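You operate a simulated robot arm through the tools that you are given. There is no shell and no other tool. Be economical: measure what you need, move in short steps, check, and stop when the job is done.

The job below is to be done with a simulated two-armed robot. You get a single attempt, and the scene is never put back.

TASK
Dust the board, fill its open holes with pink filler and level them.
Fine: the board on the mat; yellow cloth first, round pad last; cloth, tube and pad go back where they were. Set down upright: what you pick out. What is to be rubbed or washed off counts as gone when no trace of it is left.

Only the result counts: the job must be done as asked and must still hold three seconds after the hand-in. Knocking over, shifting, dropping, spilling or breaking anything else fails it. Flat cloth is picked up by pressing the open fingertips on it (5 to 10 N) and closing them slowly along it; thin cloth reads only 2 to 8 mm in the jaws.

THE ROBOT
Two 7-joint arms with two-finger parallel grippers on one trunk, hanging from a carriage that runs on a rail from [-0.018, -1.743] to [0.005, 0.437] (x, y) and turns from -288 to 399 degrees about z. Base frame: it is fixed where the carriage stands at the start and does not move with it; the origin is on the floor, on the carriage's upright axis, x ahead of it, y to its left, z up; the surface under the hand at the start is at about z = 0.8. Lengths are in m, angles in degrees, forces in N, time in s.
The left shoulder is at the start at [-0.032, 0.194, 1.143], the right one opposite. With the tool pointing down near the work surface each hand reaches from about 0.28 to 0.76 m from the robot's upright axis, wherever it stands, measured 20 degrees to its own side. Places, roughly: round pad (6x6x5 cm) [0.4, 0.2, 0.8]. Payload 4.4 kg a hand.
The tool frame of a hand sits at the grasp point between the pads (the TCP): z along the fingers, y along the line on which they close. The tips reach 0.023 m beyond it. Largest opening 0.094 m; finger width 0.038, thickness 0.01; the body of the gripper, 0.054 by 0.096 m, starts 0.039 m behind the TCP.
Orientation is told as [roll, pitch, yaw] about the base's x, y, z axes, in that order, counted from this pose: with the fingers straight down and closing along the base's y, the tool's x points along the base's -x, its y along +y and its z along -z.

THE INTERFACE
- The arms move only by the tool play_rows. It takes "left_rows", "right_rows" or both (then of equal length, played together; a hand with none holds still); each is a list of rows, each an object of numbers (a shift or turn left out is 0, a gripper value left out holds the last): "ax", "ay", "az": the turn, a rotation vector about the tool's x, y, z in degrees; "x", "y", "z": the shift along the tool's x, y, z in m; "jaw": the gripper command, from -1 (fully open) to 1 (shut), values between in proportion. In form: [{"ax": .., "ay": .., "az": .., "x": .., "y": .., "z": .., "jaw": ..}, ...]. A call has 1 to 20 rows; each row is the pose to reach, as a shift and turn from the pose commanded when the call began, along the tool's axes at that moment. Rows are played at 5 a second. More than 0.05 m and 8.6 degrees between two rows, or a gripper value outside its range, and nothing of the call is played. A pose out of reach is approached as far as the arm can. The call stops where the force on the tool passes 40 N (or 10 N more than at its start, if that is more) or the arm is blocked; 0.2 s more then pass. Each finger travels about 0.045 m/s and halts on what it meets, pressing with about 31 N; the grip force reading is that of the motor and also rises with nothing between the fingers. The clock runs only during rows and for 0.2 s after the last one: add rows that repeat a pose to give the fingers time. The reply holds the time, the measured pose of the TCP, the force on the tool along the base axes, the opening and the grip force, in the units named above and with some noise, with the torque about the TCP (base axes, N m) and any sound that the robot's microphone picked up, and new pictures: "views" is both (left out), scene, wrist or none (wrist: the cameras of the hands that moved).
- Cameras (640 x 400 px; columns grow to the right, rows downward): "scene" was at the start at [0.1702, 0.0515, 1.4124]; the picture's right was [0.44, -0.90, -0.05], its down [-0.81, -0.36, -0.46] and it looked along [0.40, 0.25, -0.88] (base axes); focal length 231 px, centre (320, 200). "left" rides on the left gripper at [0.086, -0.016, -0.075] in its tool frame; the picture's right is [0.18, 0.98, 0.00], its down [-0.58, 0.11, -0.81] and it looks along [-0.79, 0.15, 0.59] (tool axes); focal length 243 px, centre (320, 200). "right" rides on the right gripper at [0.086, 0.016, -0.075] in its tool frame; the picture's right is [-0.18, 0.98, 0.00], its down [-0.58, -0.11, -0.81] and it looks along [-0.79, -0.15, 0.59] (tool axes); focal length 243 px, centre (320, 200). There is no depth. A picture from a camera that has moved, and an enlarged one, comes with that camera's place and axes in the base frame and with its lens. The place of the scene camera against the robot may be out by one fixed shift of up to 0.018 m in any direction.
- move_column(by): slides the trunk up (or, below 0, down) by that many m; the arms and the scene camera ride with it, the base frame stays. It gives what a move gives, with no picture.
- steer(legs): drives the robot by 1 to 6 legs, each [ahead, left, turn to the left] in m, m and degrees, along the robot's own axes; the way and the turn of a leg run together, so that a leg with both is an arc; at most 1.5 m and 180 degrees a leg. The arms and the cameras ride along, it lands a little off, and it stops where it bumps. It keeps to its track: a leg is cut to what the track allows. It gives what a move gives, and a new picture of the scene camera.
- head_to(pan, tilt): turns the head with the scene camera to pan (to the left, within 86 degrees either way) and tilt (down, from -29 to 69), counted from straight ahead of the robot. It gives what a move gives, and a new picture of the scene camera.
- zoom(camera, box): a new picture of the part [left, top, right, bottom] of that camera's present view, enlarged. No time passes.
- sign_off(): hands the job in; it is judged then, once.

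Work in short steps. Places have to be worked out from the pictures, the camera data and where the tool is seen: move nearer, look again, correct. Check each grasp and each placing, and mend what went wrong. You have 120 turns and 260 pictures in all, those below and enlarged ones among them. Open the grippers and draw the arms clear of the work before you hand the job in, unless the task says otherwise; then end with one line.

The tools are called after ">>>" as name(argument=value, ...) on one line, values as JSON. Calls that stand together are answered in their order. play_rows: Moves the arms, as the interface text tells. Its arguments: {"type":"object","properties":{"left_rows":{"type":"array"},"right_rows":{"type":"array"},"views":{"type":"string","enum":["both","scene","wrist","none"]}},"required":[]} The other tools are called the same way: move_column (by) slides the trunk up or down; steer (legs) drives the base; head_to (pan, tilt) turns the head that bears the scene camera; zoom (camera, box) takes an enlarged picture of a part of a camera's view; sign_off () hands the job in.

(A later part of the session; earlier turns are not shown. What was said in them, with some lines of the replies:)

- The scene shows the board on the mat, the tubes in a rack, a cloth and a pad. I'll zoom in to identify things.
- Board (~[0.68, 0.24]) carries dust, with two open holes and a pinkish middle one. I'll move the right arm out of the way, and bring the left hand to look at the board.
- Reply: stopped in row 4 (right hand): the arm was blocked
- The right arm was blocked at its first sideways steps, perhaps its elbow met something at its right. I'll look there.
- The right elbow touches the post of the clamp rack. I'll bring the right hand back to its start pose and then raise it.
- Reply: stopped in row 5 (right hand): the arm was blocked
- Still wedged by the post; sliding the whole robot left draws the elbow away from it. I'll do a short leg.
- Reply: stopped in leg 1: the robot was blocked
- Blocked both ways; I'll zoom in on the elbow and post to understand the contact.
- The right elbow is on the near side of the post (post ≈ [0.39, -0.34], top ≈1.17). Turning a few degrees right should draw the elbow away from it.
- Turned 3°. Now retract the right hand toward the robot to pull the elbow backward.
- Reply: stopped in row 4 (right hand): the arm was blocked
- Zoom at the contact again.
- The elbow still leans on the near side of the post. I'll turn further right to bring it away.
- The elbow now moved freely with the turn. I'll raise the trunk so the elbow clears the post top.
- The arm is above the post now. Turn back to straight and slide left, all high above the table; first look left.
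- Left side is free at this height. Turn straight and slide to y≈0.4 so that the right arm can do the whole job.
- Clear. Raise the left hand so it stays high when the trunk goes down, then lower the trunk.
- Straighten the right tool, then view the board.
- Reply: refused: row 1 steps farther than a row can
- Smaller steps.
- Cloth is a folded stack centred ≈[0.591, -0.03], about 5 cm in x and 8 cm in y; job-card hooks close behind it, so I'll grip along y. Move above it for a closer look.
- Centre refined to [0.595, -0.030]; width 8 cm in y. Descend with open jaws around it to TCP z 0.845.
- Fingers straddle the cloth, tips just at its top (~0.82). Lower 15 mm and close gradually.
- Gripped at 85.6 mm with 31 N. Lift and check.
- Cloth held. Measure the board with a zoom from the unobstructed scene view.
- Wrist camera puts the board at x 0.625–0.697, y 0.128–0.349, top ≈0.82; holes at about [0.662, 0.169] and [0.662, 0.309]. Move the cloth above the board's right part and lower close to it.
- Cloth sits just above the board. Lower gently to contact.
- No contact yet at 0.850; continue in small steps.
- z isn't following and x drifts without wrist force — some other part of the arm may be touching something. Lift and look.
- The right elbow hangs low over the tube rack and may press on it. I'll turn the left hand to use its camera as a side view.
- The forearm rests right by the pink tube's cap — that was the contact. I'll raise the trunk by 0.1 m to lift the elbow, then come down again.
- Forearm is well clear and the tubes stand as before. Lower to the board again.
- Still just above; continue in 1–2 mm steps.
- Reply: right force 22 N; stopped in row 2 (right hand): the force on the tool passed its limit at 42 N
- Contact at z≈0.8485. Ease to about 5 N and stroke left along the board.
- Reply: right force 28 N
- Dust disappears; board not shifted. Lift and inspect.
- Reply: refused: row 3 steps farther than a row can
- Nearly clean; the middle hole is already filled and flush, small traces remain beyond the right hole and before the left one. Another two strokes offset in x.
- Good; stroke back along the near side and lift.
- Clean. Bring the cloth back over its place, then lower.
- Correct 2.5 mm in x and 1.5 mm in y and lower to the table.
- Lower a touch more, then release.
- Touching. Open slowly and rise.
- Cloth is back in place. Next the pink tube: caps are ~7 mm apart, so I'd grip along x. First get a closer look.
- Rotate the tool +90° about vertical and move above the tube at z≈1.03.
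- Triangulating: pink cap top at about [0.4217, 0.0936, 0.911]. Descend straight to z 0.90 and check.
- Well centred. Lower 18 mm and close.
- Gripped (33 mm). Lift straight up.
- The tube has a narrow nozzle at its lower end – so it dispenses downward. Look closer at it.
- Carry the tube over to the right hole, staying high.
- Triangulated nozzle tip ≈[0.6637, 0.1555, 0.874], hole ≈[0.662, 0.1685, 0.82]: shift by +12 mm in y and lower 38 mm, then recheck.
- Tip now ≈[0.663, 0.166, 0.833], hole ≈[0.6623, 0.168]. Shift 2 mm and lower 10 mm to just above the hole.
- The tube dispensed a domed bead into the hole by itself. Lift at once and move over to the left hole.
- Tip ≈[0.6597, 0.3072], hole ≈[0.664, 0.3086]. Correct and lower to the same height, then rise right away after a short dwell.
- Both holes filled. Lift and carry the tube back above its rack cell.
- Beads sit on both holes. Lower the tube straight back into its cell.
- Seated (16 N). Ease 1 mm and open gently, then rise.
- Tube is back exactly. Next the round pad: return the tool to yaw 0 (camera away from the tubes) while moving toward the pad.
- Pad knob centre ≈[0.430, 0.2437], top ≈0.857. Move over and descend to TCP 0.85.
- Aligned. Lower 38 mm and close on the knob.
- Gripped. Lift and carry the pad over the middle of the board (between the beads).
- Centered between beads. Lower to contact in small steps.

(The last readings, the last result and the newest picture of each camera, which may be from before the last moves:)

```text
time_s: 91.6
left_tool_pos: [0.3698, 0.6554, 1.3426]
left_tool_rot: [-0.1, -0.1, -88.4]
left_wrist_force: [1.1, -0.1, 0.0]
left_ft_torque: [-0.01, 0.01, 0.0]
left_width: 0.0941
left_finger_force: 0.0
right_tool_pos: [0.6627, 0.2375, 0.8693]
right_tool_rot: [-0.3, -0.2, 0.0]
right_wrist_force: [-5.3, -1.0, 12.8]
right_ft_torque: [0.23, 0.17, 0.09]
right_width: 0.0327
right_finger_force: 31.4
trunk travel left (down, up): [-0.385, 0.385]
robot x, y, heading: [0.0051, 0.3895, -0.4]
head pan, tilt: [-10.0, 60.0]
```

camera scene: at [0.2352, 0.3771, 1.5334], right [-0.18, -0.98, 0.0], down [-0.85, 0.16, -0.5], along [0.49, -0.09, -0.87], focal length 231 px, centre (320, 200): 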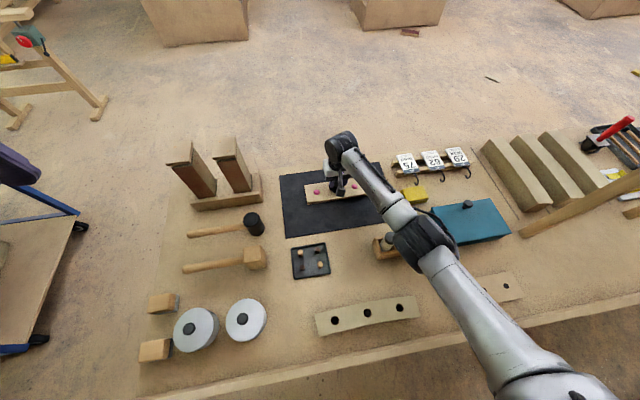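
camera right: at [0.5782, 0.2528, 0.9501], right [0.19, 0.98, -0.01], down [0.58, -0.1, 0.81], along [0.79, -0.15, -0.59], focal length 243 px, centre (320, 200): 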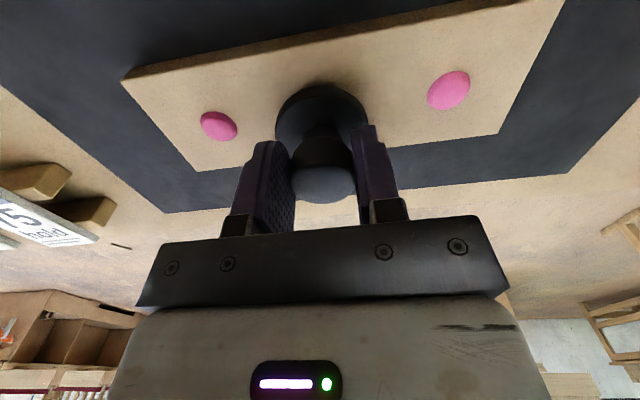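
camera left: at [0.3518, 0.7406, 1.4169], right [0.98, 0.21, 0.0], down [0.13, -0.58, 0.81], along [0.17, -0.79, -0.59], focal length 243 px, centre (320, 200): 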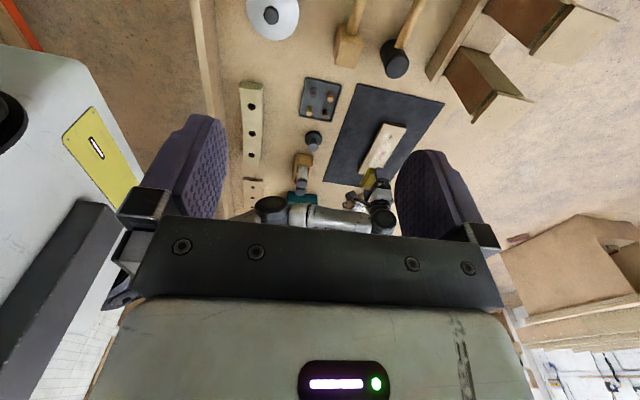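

Contact at ~10 N. Stroke over the right bead and back, then over the left bead and back.

>>> play_rows(right_rows=[{"z": -0.0003, "y": -0.012}, {"z": -0.0003, "y": -0.026}, {"z": -0.0003, "y": -0.04}, {"z": -0.0003, "y": -0.054}, {"z": -0.0003, "y": -0.068}, {"z": -0.0003, "y": -0.082}, {"z": -0.0003, "y": -0.082}, {"z": -0.0003, "y": -0.07}, {"z": -0.0003, "y": -0.05}, {"z": -0.0003, "y": -0.03}, {"z": -0.0003, "y": -0.01}, {"z": -0.0003, "y": 0}], views="wrist")

```text
time_s: 94.2
left_tool_pos: [0.3714, 0.6534, 1.3434]
left_tool_rot: [-0.1, 0.0, -88.4]
left_wrist_force: [0.4, -0.4, 1.3]
left_ft_torque: [-0.02, -0.02, -0.03]
left_width: 0.094
left_finger_force: 0.1
right_tool_pos: [0.6616, 0.235, 0.8705]
right_tool_rot: [-0.5, -0.1, -0.1]
right_wrist_force: [1.8, -7.4, 11.5]
right_ft_torque: [-0.03, -0.1, -0.12]
right_width: 0.0329
right_finger_force: 30.5
trunk travel left (down, up): [-0.385, 0.385]
robot x, y, heading: [0.008, 0.3921, -0.5]
head pan, tilt: [-10.0, 60.0]
camera right: at [0.5768, 0.2511, 0.9444], right [0.19, 0.98, -0.01], down [0.58, -0.1, 0.81], along [0.79, -0.15, -0.59], focal length 243 px, centre (320, 200)
```

right: 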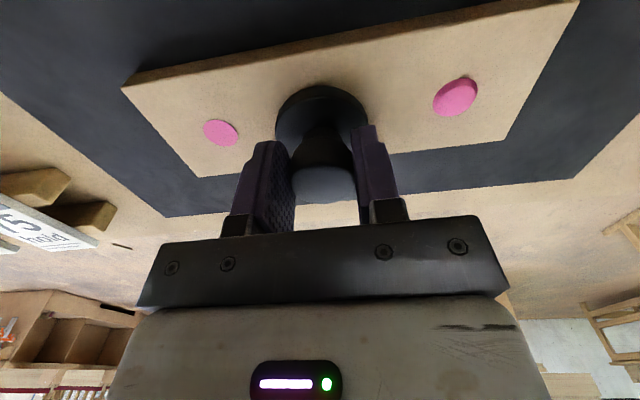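

Right bead looks flat. Now the left one.

>>> play_rows(right_rows=[{"y": 0.014}, {"y": 0.028}, {"y": 0.042}, {"y": 0.056}, {"y": 0.07}, {"y": 0.084}, {"y": 0.084}, {"y": 0.07}, {"y": 0.05}, {"y": 0.03}, {"y": 0.01}, {"y": 0.0}], views="wrist")

>>> zoom(camera="right", box=[120, 0, 560, 180])

>>> zoom(camera="left", box=[350, 110, 430, 180])

```text
time_s: 96.8
left_tool_pos: [0.3703, 0.6555, 1.3443]
left_tool_rot: [0.0, 0.1, -88.5]
left_wrist_force: [-0.4, 0.0, 0.2]
left_ft_torque: [-0.02, -0.01, 0.02]
left_width: 0.0941
left_finger_force: 0.1
right_tool_pos: [0.6621, 0.2396, 0.8695]
right_tool_rot: [-0.4, 0.0, -0.1]
right_wrist_force: [1.2, 3.3, 4.7]
right_ft_torque: [0.39, -0.15, 0.04]
right_width: 0.0326
right_finger_force: 31.2
trunk travel left (down, up): [-0.385, 0.385]
robot x, y, heading: [0.0081, 0.3924, -0.5]
head pan, tilt: [-10.0, 60.0]
camera right: at [0.5773, 0.2551, 0.9446], right [0.19, 0.98, -0.01], down [0.58, -0.1, 0.81], along [0.79, -0.15, -0.59], focal length 243 px, centre (320, 200)
```

right: 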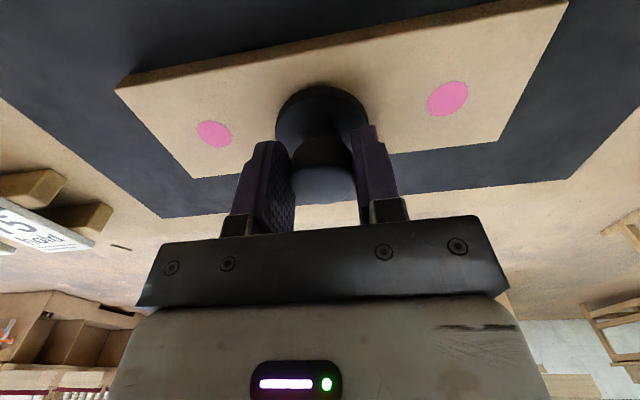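

```text
1.45 times, centred on (340, 90) of right
camera zoom: at [0.5773, 0.2551, 0.9446], right [0.19, 0.98, -0.01], down [0.58, -0.1, 0.81], along [0.79, -0.15, -0.59], focal length 353 px, centre (291, 360)
```

zoom: 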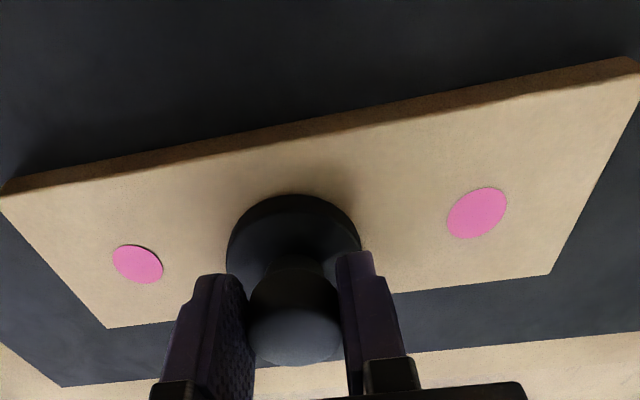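

```text
5.71 times, centred on (390, 145) of left
camera zoom: at [0.3525, 0.741, 1.4173], right [0.98, 0.21, 0.0], down [0.12, -0.58, 0.81], along [0.17, -0.79, -0.59], focal length 1386 px, centre (-80, 514)
```

zoom: 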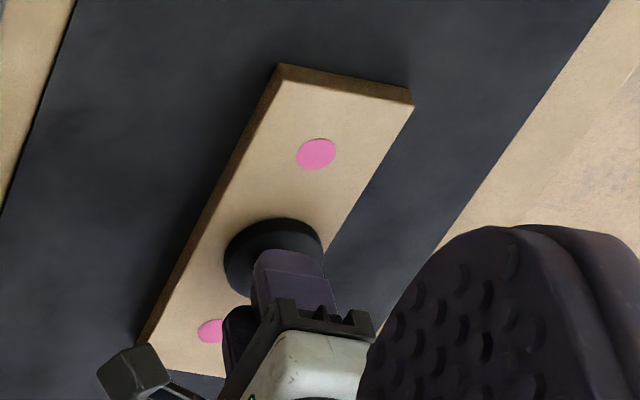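

Left is flush; the right still shows a faint edge, so one more double pass over it, then lift and check.

>>> play_rows(right_rows=[{"z": 0.0003, "y": -0.015}, {"z": 0.0003, "y": -0.035}, {"z": 0.0003, "y": -0.055}, {"z": 0.0003, "y": -0.075}, {"z": 0.0003, "y": -0.088}, {"z": 0.0003, "y": -0.075, "x": 0.006}, {"z": 0.0003, "y": -0.06, "x": 0.006}, {"z": 0.0003, "y": -0.075, "x": -0.006}, {"z": 0.0003, "y": -0.088, "x": -0.006}, {"z": 0.0003, "y": -0.07}, {"z": 0.0003, "y": -0.05}, {"z": 0.0003, "y": -0.03}, {"z": 0.0003, "y": -0.01}, {"z": -0.02, "y": -0.01}, {"z": -0.06, "y": -0.01}, {"z": -0.1, "y": -0.01}, {"z": -0.1, "y": -0.01, "x": 0.045}, {"z": -0.1, "y": -0.01, "x": 0.09}], views="both")

>>> zoom(camera="scene", box=[290, 160, 390, 220])

>>> zoom(camera="left", box=[350, 110, 430, 180])

>>> zoom(camera="right", box=[210, 80, 450, 220])

```text
time_s: 100.6
left_tool_pos: [0.3695, 0.6542, 1.3429]
left_tool_rot: [0.0, -0.1, -88.3]
left_wrist_force: [-1.1, 0.9, 0.7]
left_ft_torque: [-0.02, 0.02, -0.01]
left_width: 0.094
left_finger_force: 0.0
right_tool_pos: [0.569, 0.2284, 0.9722]
right_tool_rot: [-0.5, 0.0, 0.0]
right_wrist_force: [-0.8, 0.2, -0.9]
right_ft_torque: [0.02, 0.01, -0.04]
right_width: 0.0327
right_finger_force: 30.8
trunk travel left (down, up): [-0.385, 0.385]
robot x, y, heading: [0.0057, 0.3946, -0.3]
head pan, tilt: [-10.0, 60.0]
camera scene: at [0.2349, 0.3772, 1.5332], right [-0.18, -0.98, 0.0], down [-0.85, 0.16, -0.5], along [0.49, -0.09, -0.87], focal length 231 px, centre (320, 200)
camera right: at [0.4833, 0.2445, 1.0469], right [0.18, 0.98, -0.01], down [0.58, -0.1, 0.81], along [0.79, -0.15, -0.59], focal length 243 px, centre (320, 200)
```

scene: 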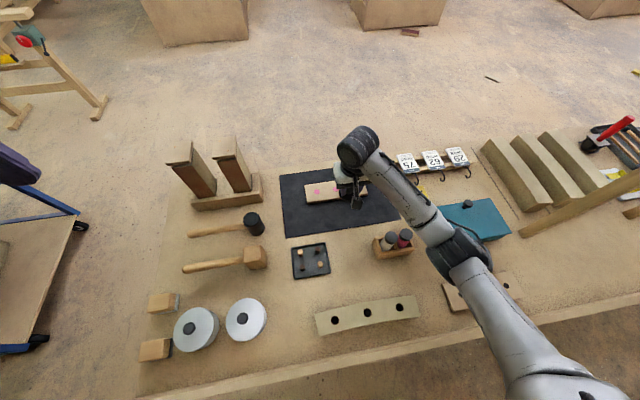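
right: 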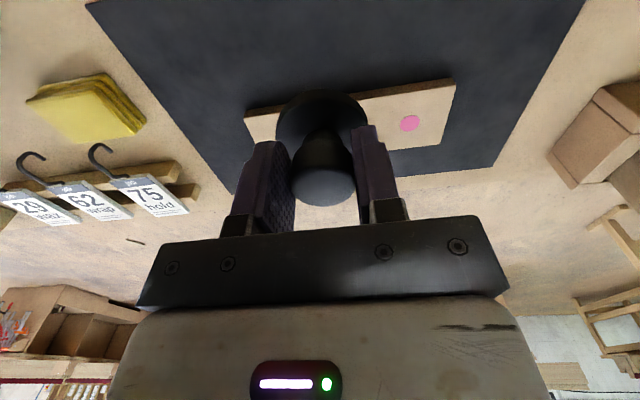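

```text
6.40 times, centred on (340, 190) of scene
camera zoom: at [0.2349, 0.3772, 1.5332], right [-0.18, -0.98, 0.0], down [-0.85, 0.16, -0.5], along [0.49, -0.09, -0.87], focal length 1476 px, centre (192, 264)
```

zoom: 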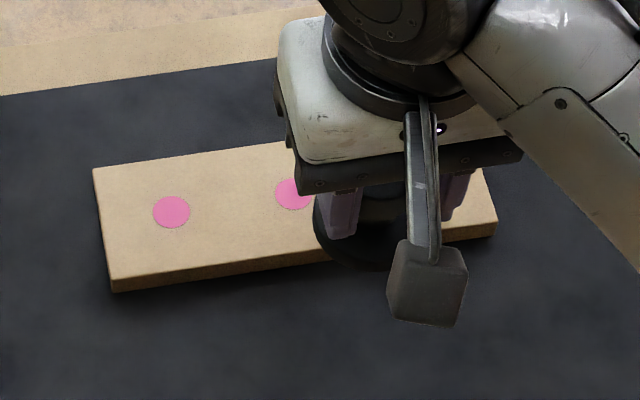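

```text
5.71 times, centred on (390, 145) of left
camera zoom: at [0.3517, 0.7406, 1.4168], right [0.98, 0.21, 0.0], down [0.13, -0.58, 0.81], along [0.17, -0.79, -0.59], focal length 1386 px, centre (-80, 514)
```

zoom: 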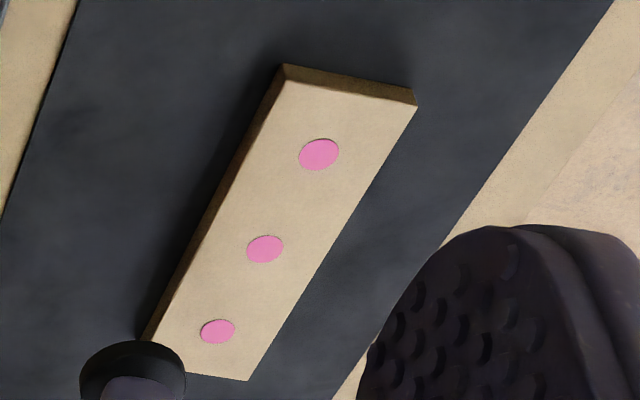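

```text
2.67 times, centred on (330, 150) of right
camera zoom: at [0.4833, 0.2445, 1.0469], right [0.18, 0.98, -0.01], down [0.58, -0.1, 0.81], along [0.79, -0.15, -0.59], focal length 647 px, centre (293, 333)
```

zoom: 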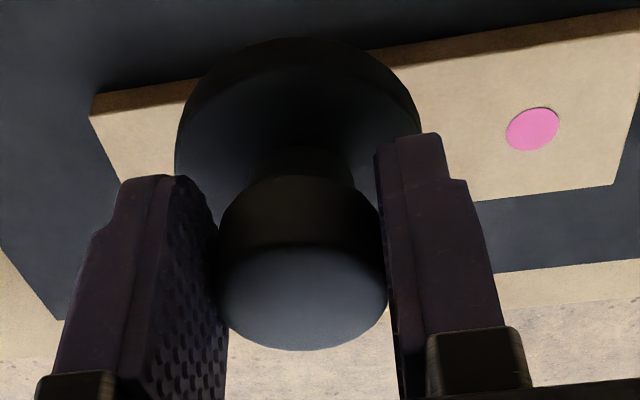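

All three fills are flush and the board unmoved. Return the pad to above its place.

>>> play_rows(right_rows=[{"x": 0.045, "y": 0.005}, {"x": 0.09, "y": 0.01}, {"x": 0.13, "y": 0.0145}, {"x": 0.137, "y": 0.0145, "z": 0.03}, {"x": 0.137, "y": 0.0145, "z": 0.07}, {"x": 0.137, "y": 0.0145, "z": 0.1}, {"x": 0.137, "y": 0.0145, "z": 0.1}], views="wrist")

```text
time_s: 102.2
left_tool_pos: [0.37, 0.6545, 1.343]
left_tool_rot: [0.0, 0.0, -88.5]
left_wrist_force: [0.7, -0.3, 0.6]
left_ft_torque: [-0.01, -0.02, 0.0]
left_width: 0.0938
left_finger_force: 0.0
right_tool_pos: [0.4331, 0.2457, 0.8681]
right_tool_rot: [-0.3, -0.1, -0.1]
right_wrist_force: [0.5, -0.8, 0.0]
right_ft_torque: [0.01, 0.02, 0.02]
right_width: 0.0327
right_finger_force: 30.4
trunk travel left (down, up): [-0.385, 0.385]
robot x, y, heading: [0.0067, 0.3986, -0.4]
head pan, tilt: [-10.0, 60.0]
camera right: at [0.3486, 0.2605, 0.9427], right [0.19, 0.98, -0.01], down [0.58, -0.1, 0.81], along [0.79, -0.15, -0.59], focal length 243 px, centre (320, 200)
```

right: 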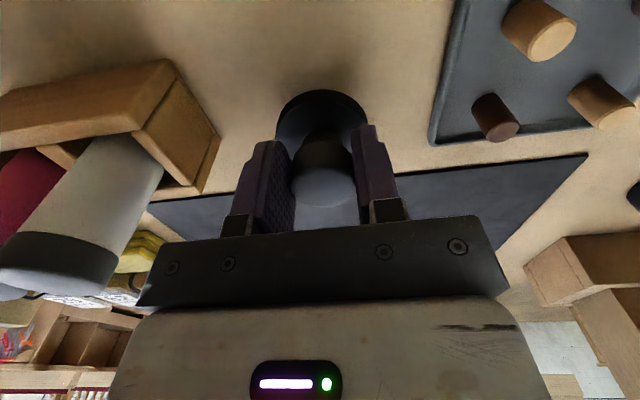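

Correct −3 mm in y and lower to the table.

>>> play_rows(right_rows=[{"x": 0.001, "y": -0.003, "z": 0.007}, {"x": 0.001, "y": -0.003, "z": 0.013}, {"x": 0.001, "y": -0.003, "z": 0.016}, {"x": 0.001, "y": -0.003, "z": 0.0168}, {"x": 0.001, "y": -0.003, "z": 0.0168}], views="none")

```text
time_s: 103.4
left_tool_pos: [0.369, 0.6544, 1.3435]
left_tool_rot: [0.0, -0.1, -88.5]
left_wrist_force: [0.1, 0.7, -0.4]
left_ft_torque: [-0.03, 0.01, 0.01]
left_width: 0.0941
left_finger_force: 0.1
right_tool_pos: [0.435, 0.2407, 0.8525]
right_tool_rot: [-0.4, -0.1, -0.1]
right_wrist_force: [0.2, -0.3, -1.1]
right_ft_torque: [0.01, -0.02, 0.03]
right_width: 0.0329
right_finger_force: 31.1
trunk travel left (down, up): [-0.385, 0.385]
robot x, y, heading: [0.0027, 0.3958, -0.4]
head pan, tilt: [-10.0, 60.0]
```

>>> play_rows(right_rows=[{"x": 0.002, "y": 0.0015}, {"x": 0.002, "y": 0.0015, "z": 0.001}, {"x": 0.002, "y": 0.0015, "z": 0.0015}, {"x": 0.002, "y": 0.0015, "z": 0.0015}], views="none")

```text
time_s: 104.4
left_tool_pos: [0.3692, 0.6569, 1.3432]
left_tool_rot: [0.0, 0.1, -88.4]
left_wrist_force: [0.7, -0.1, -0.4]
left_ft_torque: [-0.01, 0.02, 0.01]
left_width: 0.094
left_finger_force: 0.1
right_tool_pos: [0.4311, 0.2431, 0.8508]
right_tool_rot: [-0.4, -0.1, -0.1]
right_wrist_force: [0.0, -0.4, -0.7]
right_ft_torque: [0.02, 0.01, -0.02]
right_width: 0.0327
right_finger_force: 31.0
trunk travel left (down, up): [-0.385, 0.385]
robot x, y, heading: [0.005, 0.3943, -0.3]
head pan, tilt: [-10.0, 60.0]
```

Position matches; lower a final 1 mm until it touches.

>>> play_rows(right_rows=[{"z": 0.0007}, {"z": 0.0012}, {"z": 0.0012}], views="none")

```text
time_s: 105.2
left_tool_pos: [0.3694, 0.6549, 1.3436]
left_tool_rot: [0.0, 0.0, -88.4]
left_wrist_force: [0.3, 0.1, -0.1]
left_ft_torque: [0.03, -0.01, -0.03]
left_width: 0.0941
left_finger_force: 0.1
right_tool_pos: [0.4313, 0.2419, 0.8499]
right_tool_rot: [-0.3, -0.1, 0.1]
right_wrist_force: [-5.6, 0.5, 11.6]
right_ft_torque: [0.29, 0.16, 0.13]
right_width: 0.0327
right_finger_force: 30.9
trunk travel left (down, up): [-0.385, 0.385]
robot x, y, heading: [0.005, 0.3933, -0.6]
head pan, tilt: [-10.0, 60.0]
```

Contact. Ease slightly, open, and rise clear.

>>> play_rows(right_rows=[{"z": -0.0008}, {"z": -0.0008, "jaw": 0.1}, {"z": -0.0008, "jaw": -0.2}, {"z": -0.0008, "jaw": -0.6}, {"z": -0.0008, "jaw": -1}, {"z": -0.0008, "jaw": -1}, {"z": -0.02}, {"z": -0.06}, {"z": -0.1}, {"z": -0.14}, {"z": -0.18}, {"z": -0.2, "x": 0.03}, {"z": -0.2, "x": 0.06}], views="both")

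>>> zoom(camera="scene", box=[280, 155, 440, 275])

>>> zoom(camera="left", box=[230, 80, 450, 240])

```text
time_s: 108.0
left_tool_pos: [0.37, 0.6553, 1.3432]
left_tool_rot: [0.0, 0.0, -88.5]
left_wrist_force: [-0.7, 0.0, 0.4]
left_ft_torque: [0.04, 0.01, 0.0]
left_width: 0.0938
left_finger_force: 0.0
right_tool_pos: [0.3692, 0.2431, 1.0514]
right_tool_rot: [-0.4, -0.1, -0.2]
right_wrist_force: [-0.1, -0.5, 0.3]
right_ft_torque: [0.02, 0.02, -0.01]
right_width: 0.0942
right_finger_force: 0.1
trunk travel left (down, up): [-0.385, 0.385]
robot x, y, heading: [0.0022, 0.3899, -0.6]
head pan, tilt: [-10.0, 60.0]
camera scene: at [0.235, 0.3772, 1.5333], right [-0.18, -0.98, 0.0], down [-0.85, 0.16, -0.5], along [0.49, -0.09, -0.87], focal length 231 px, centre (320, 200)
camera right: at [0.2838, 0.2599, 1.1256], right [0.19, 0.98, -0.01], down [0.58, -0.1, 0.81], along [0.79, -0.15, -0.59], focal length 243 px, centre (320, 200)
```

scene: 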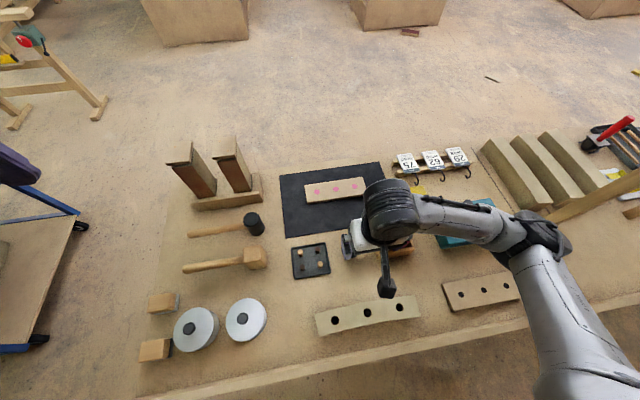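
right: 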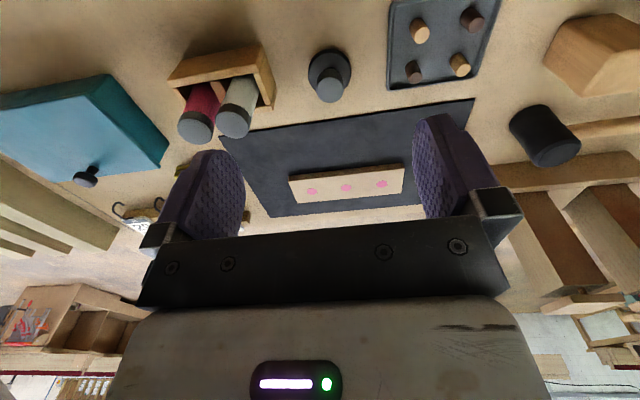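

```text
3.33 times, centred on (360, 215) of scene
camera zoom: at [0.235, 0.3772, 1.5333], right [-0.18, -0.98, 0.0], down [-0.85, 0.16, -0.5], along [0.49, -0.09, -0.87], focal length 769 px, centre (187, 150)
```

zoom: 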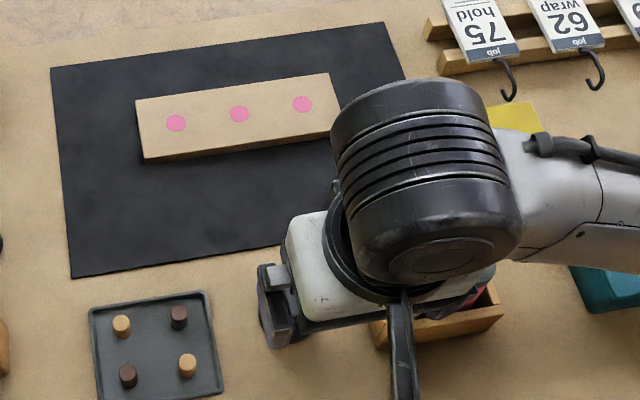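

```text
2.50 times, centred on (340, 160) of left
camera zoom: at [0.3518, 0.7407, 1.4169], right [0.98, 0.21, 0.0], down [0.13, -0.58, 0.81], along [0.17, -0.79, -0.59], focal length 606 px, centre (270, 300)
```

zoom: 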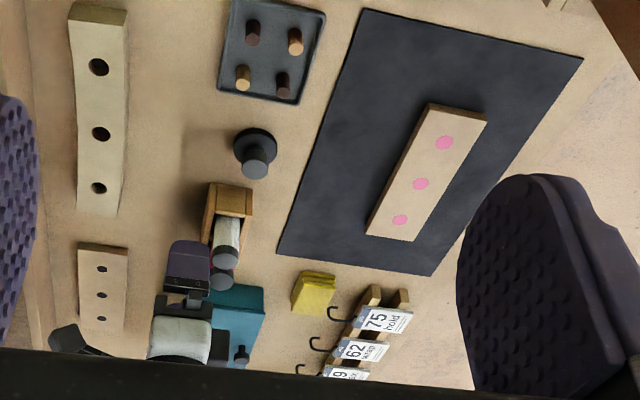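

Everything is in place: board dusted, both holes filled and level, cloth, tube and pad back, grippers open and clear. Handing in.

>>> sign_off()

```text
The job is handed in.
```

The job is handed in. The board is dusted, its two open holes are filled with pink and leveled, and the cloth, tube and pad are back where they were. Early on, the right elbow leaned on the post of the rack at the right, and later the right forearm probably touched the pink tube's cap. Both still looked upright and in place afterwards.
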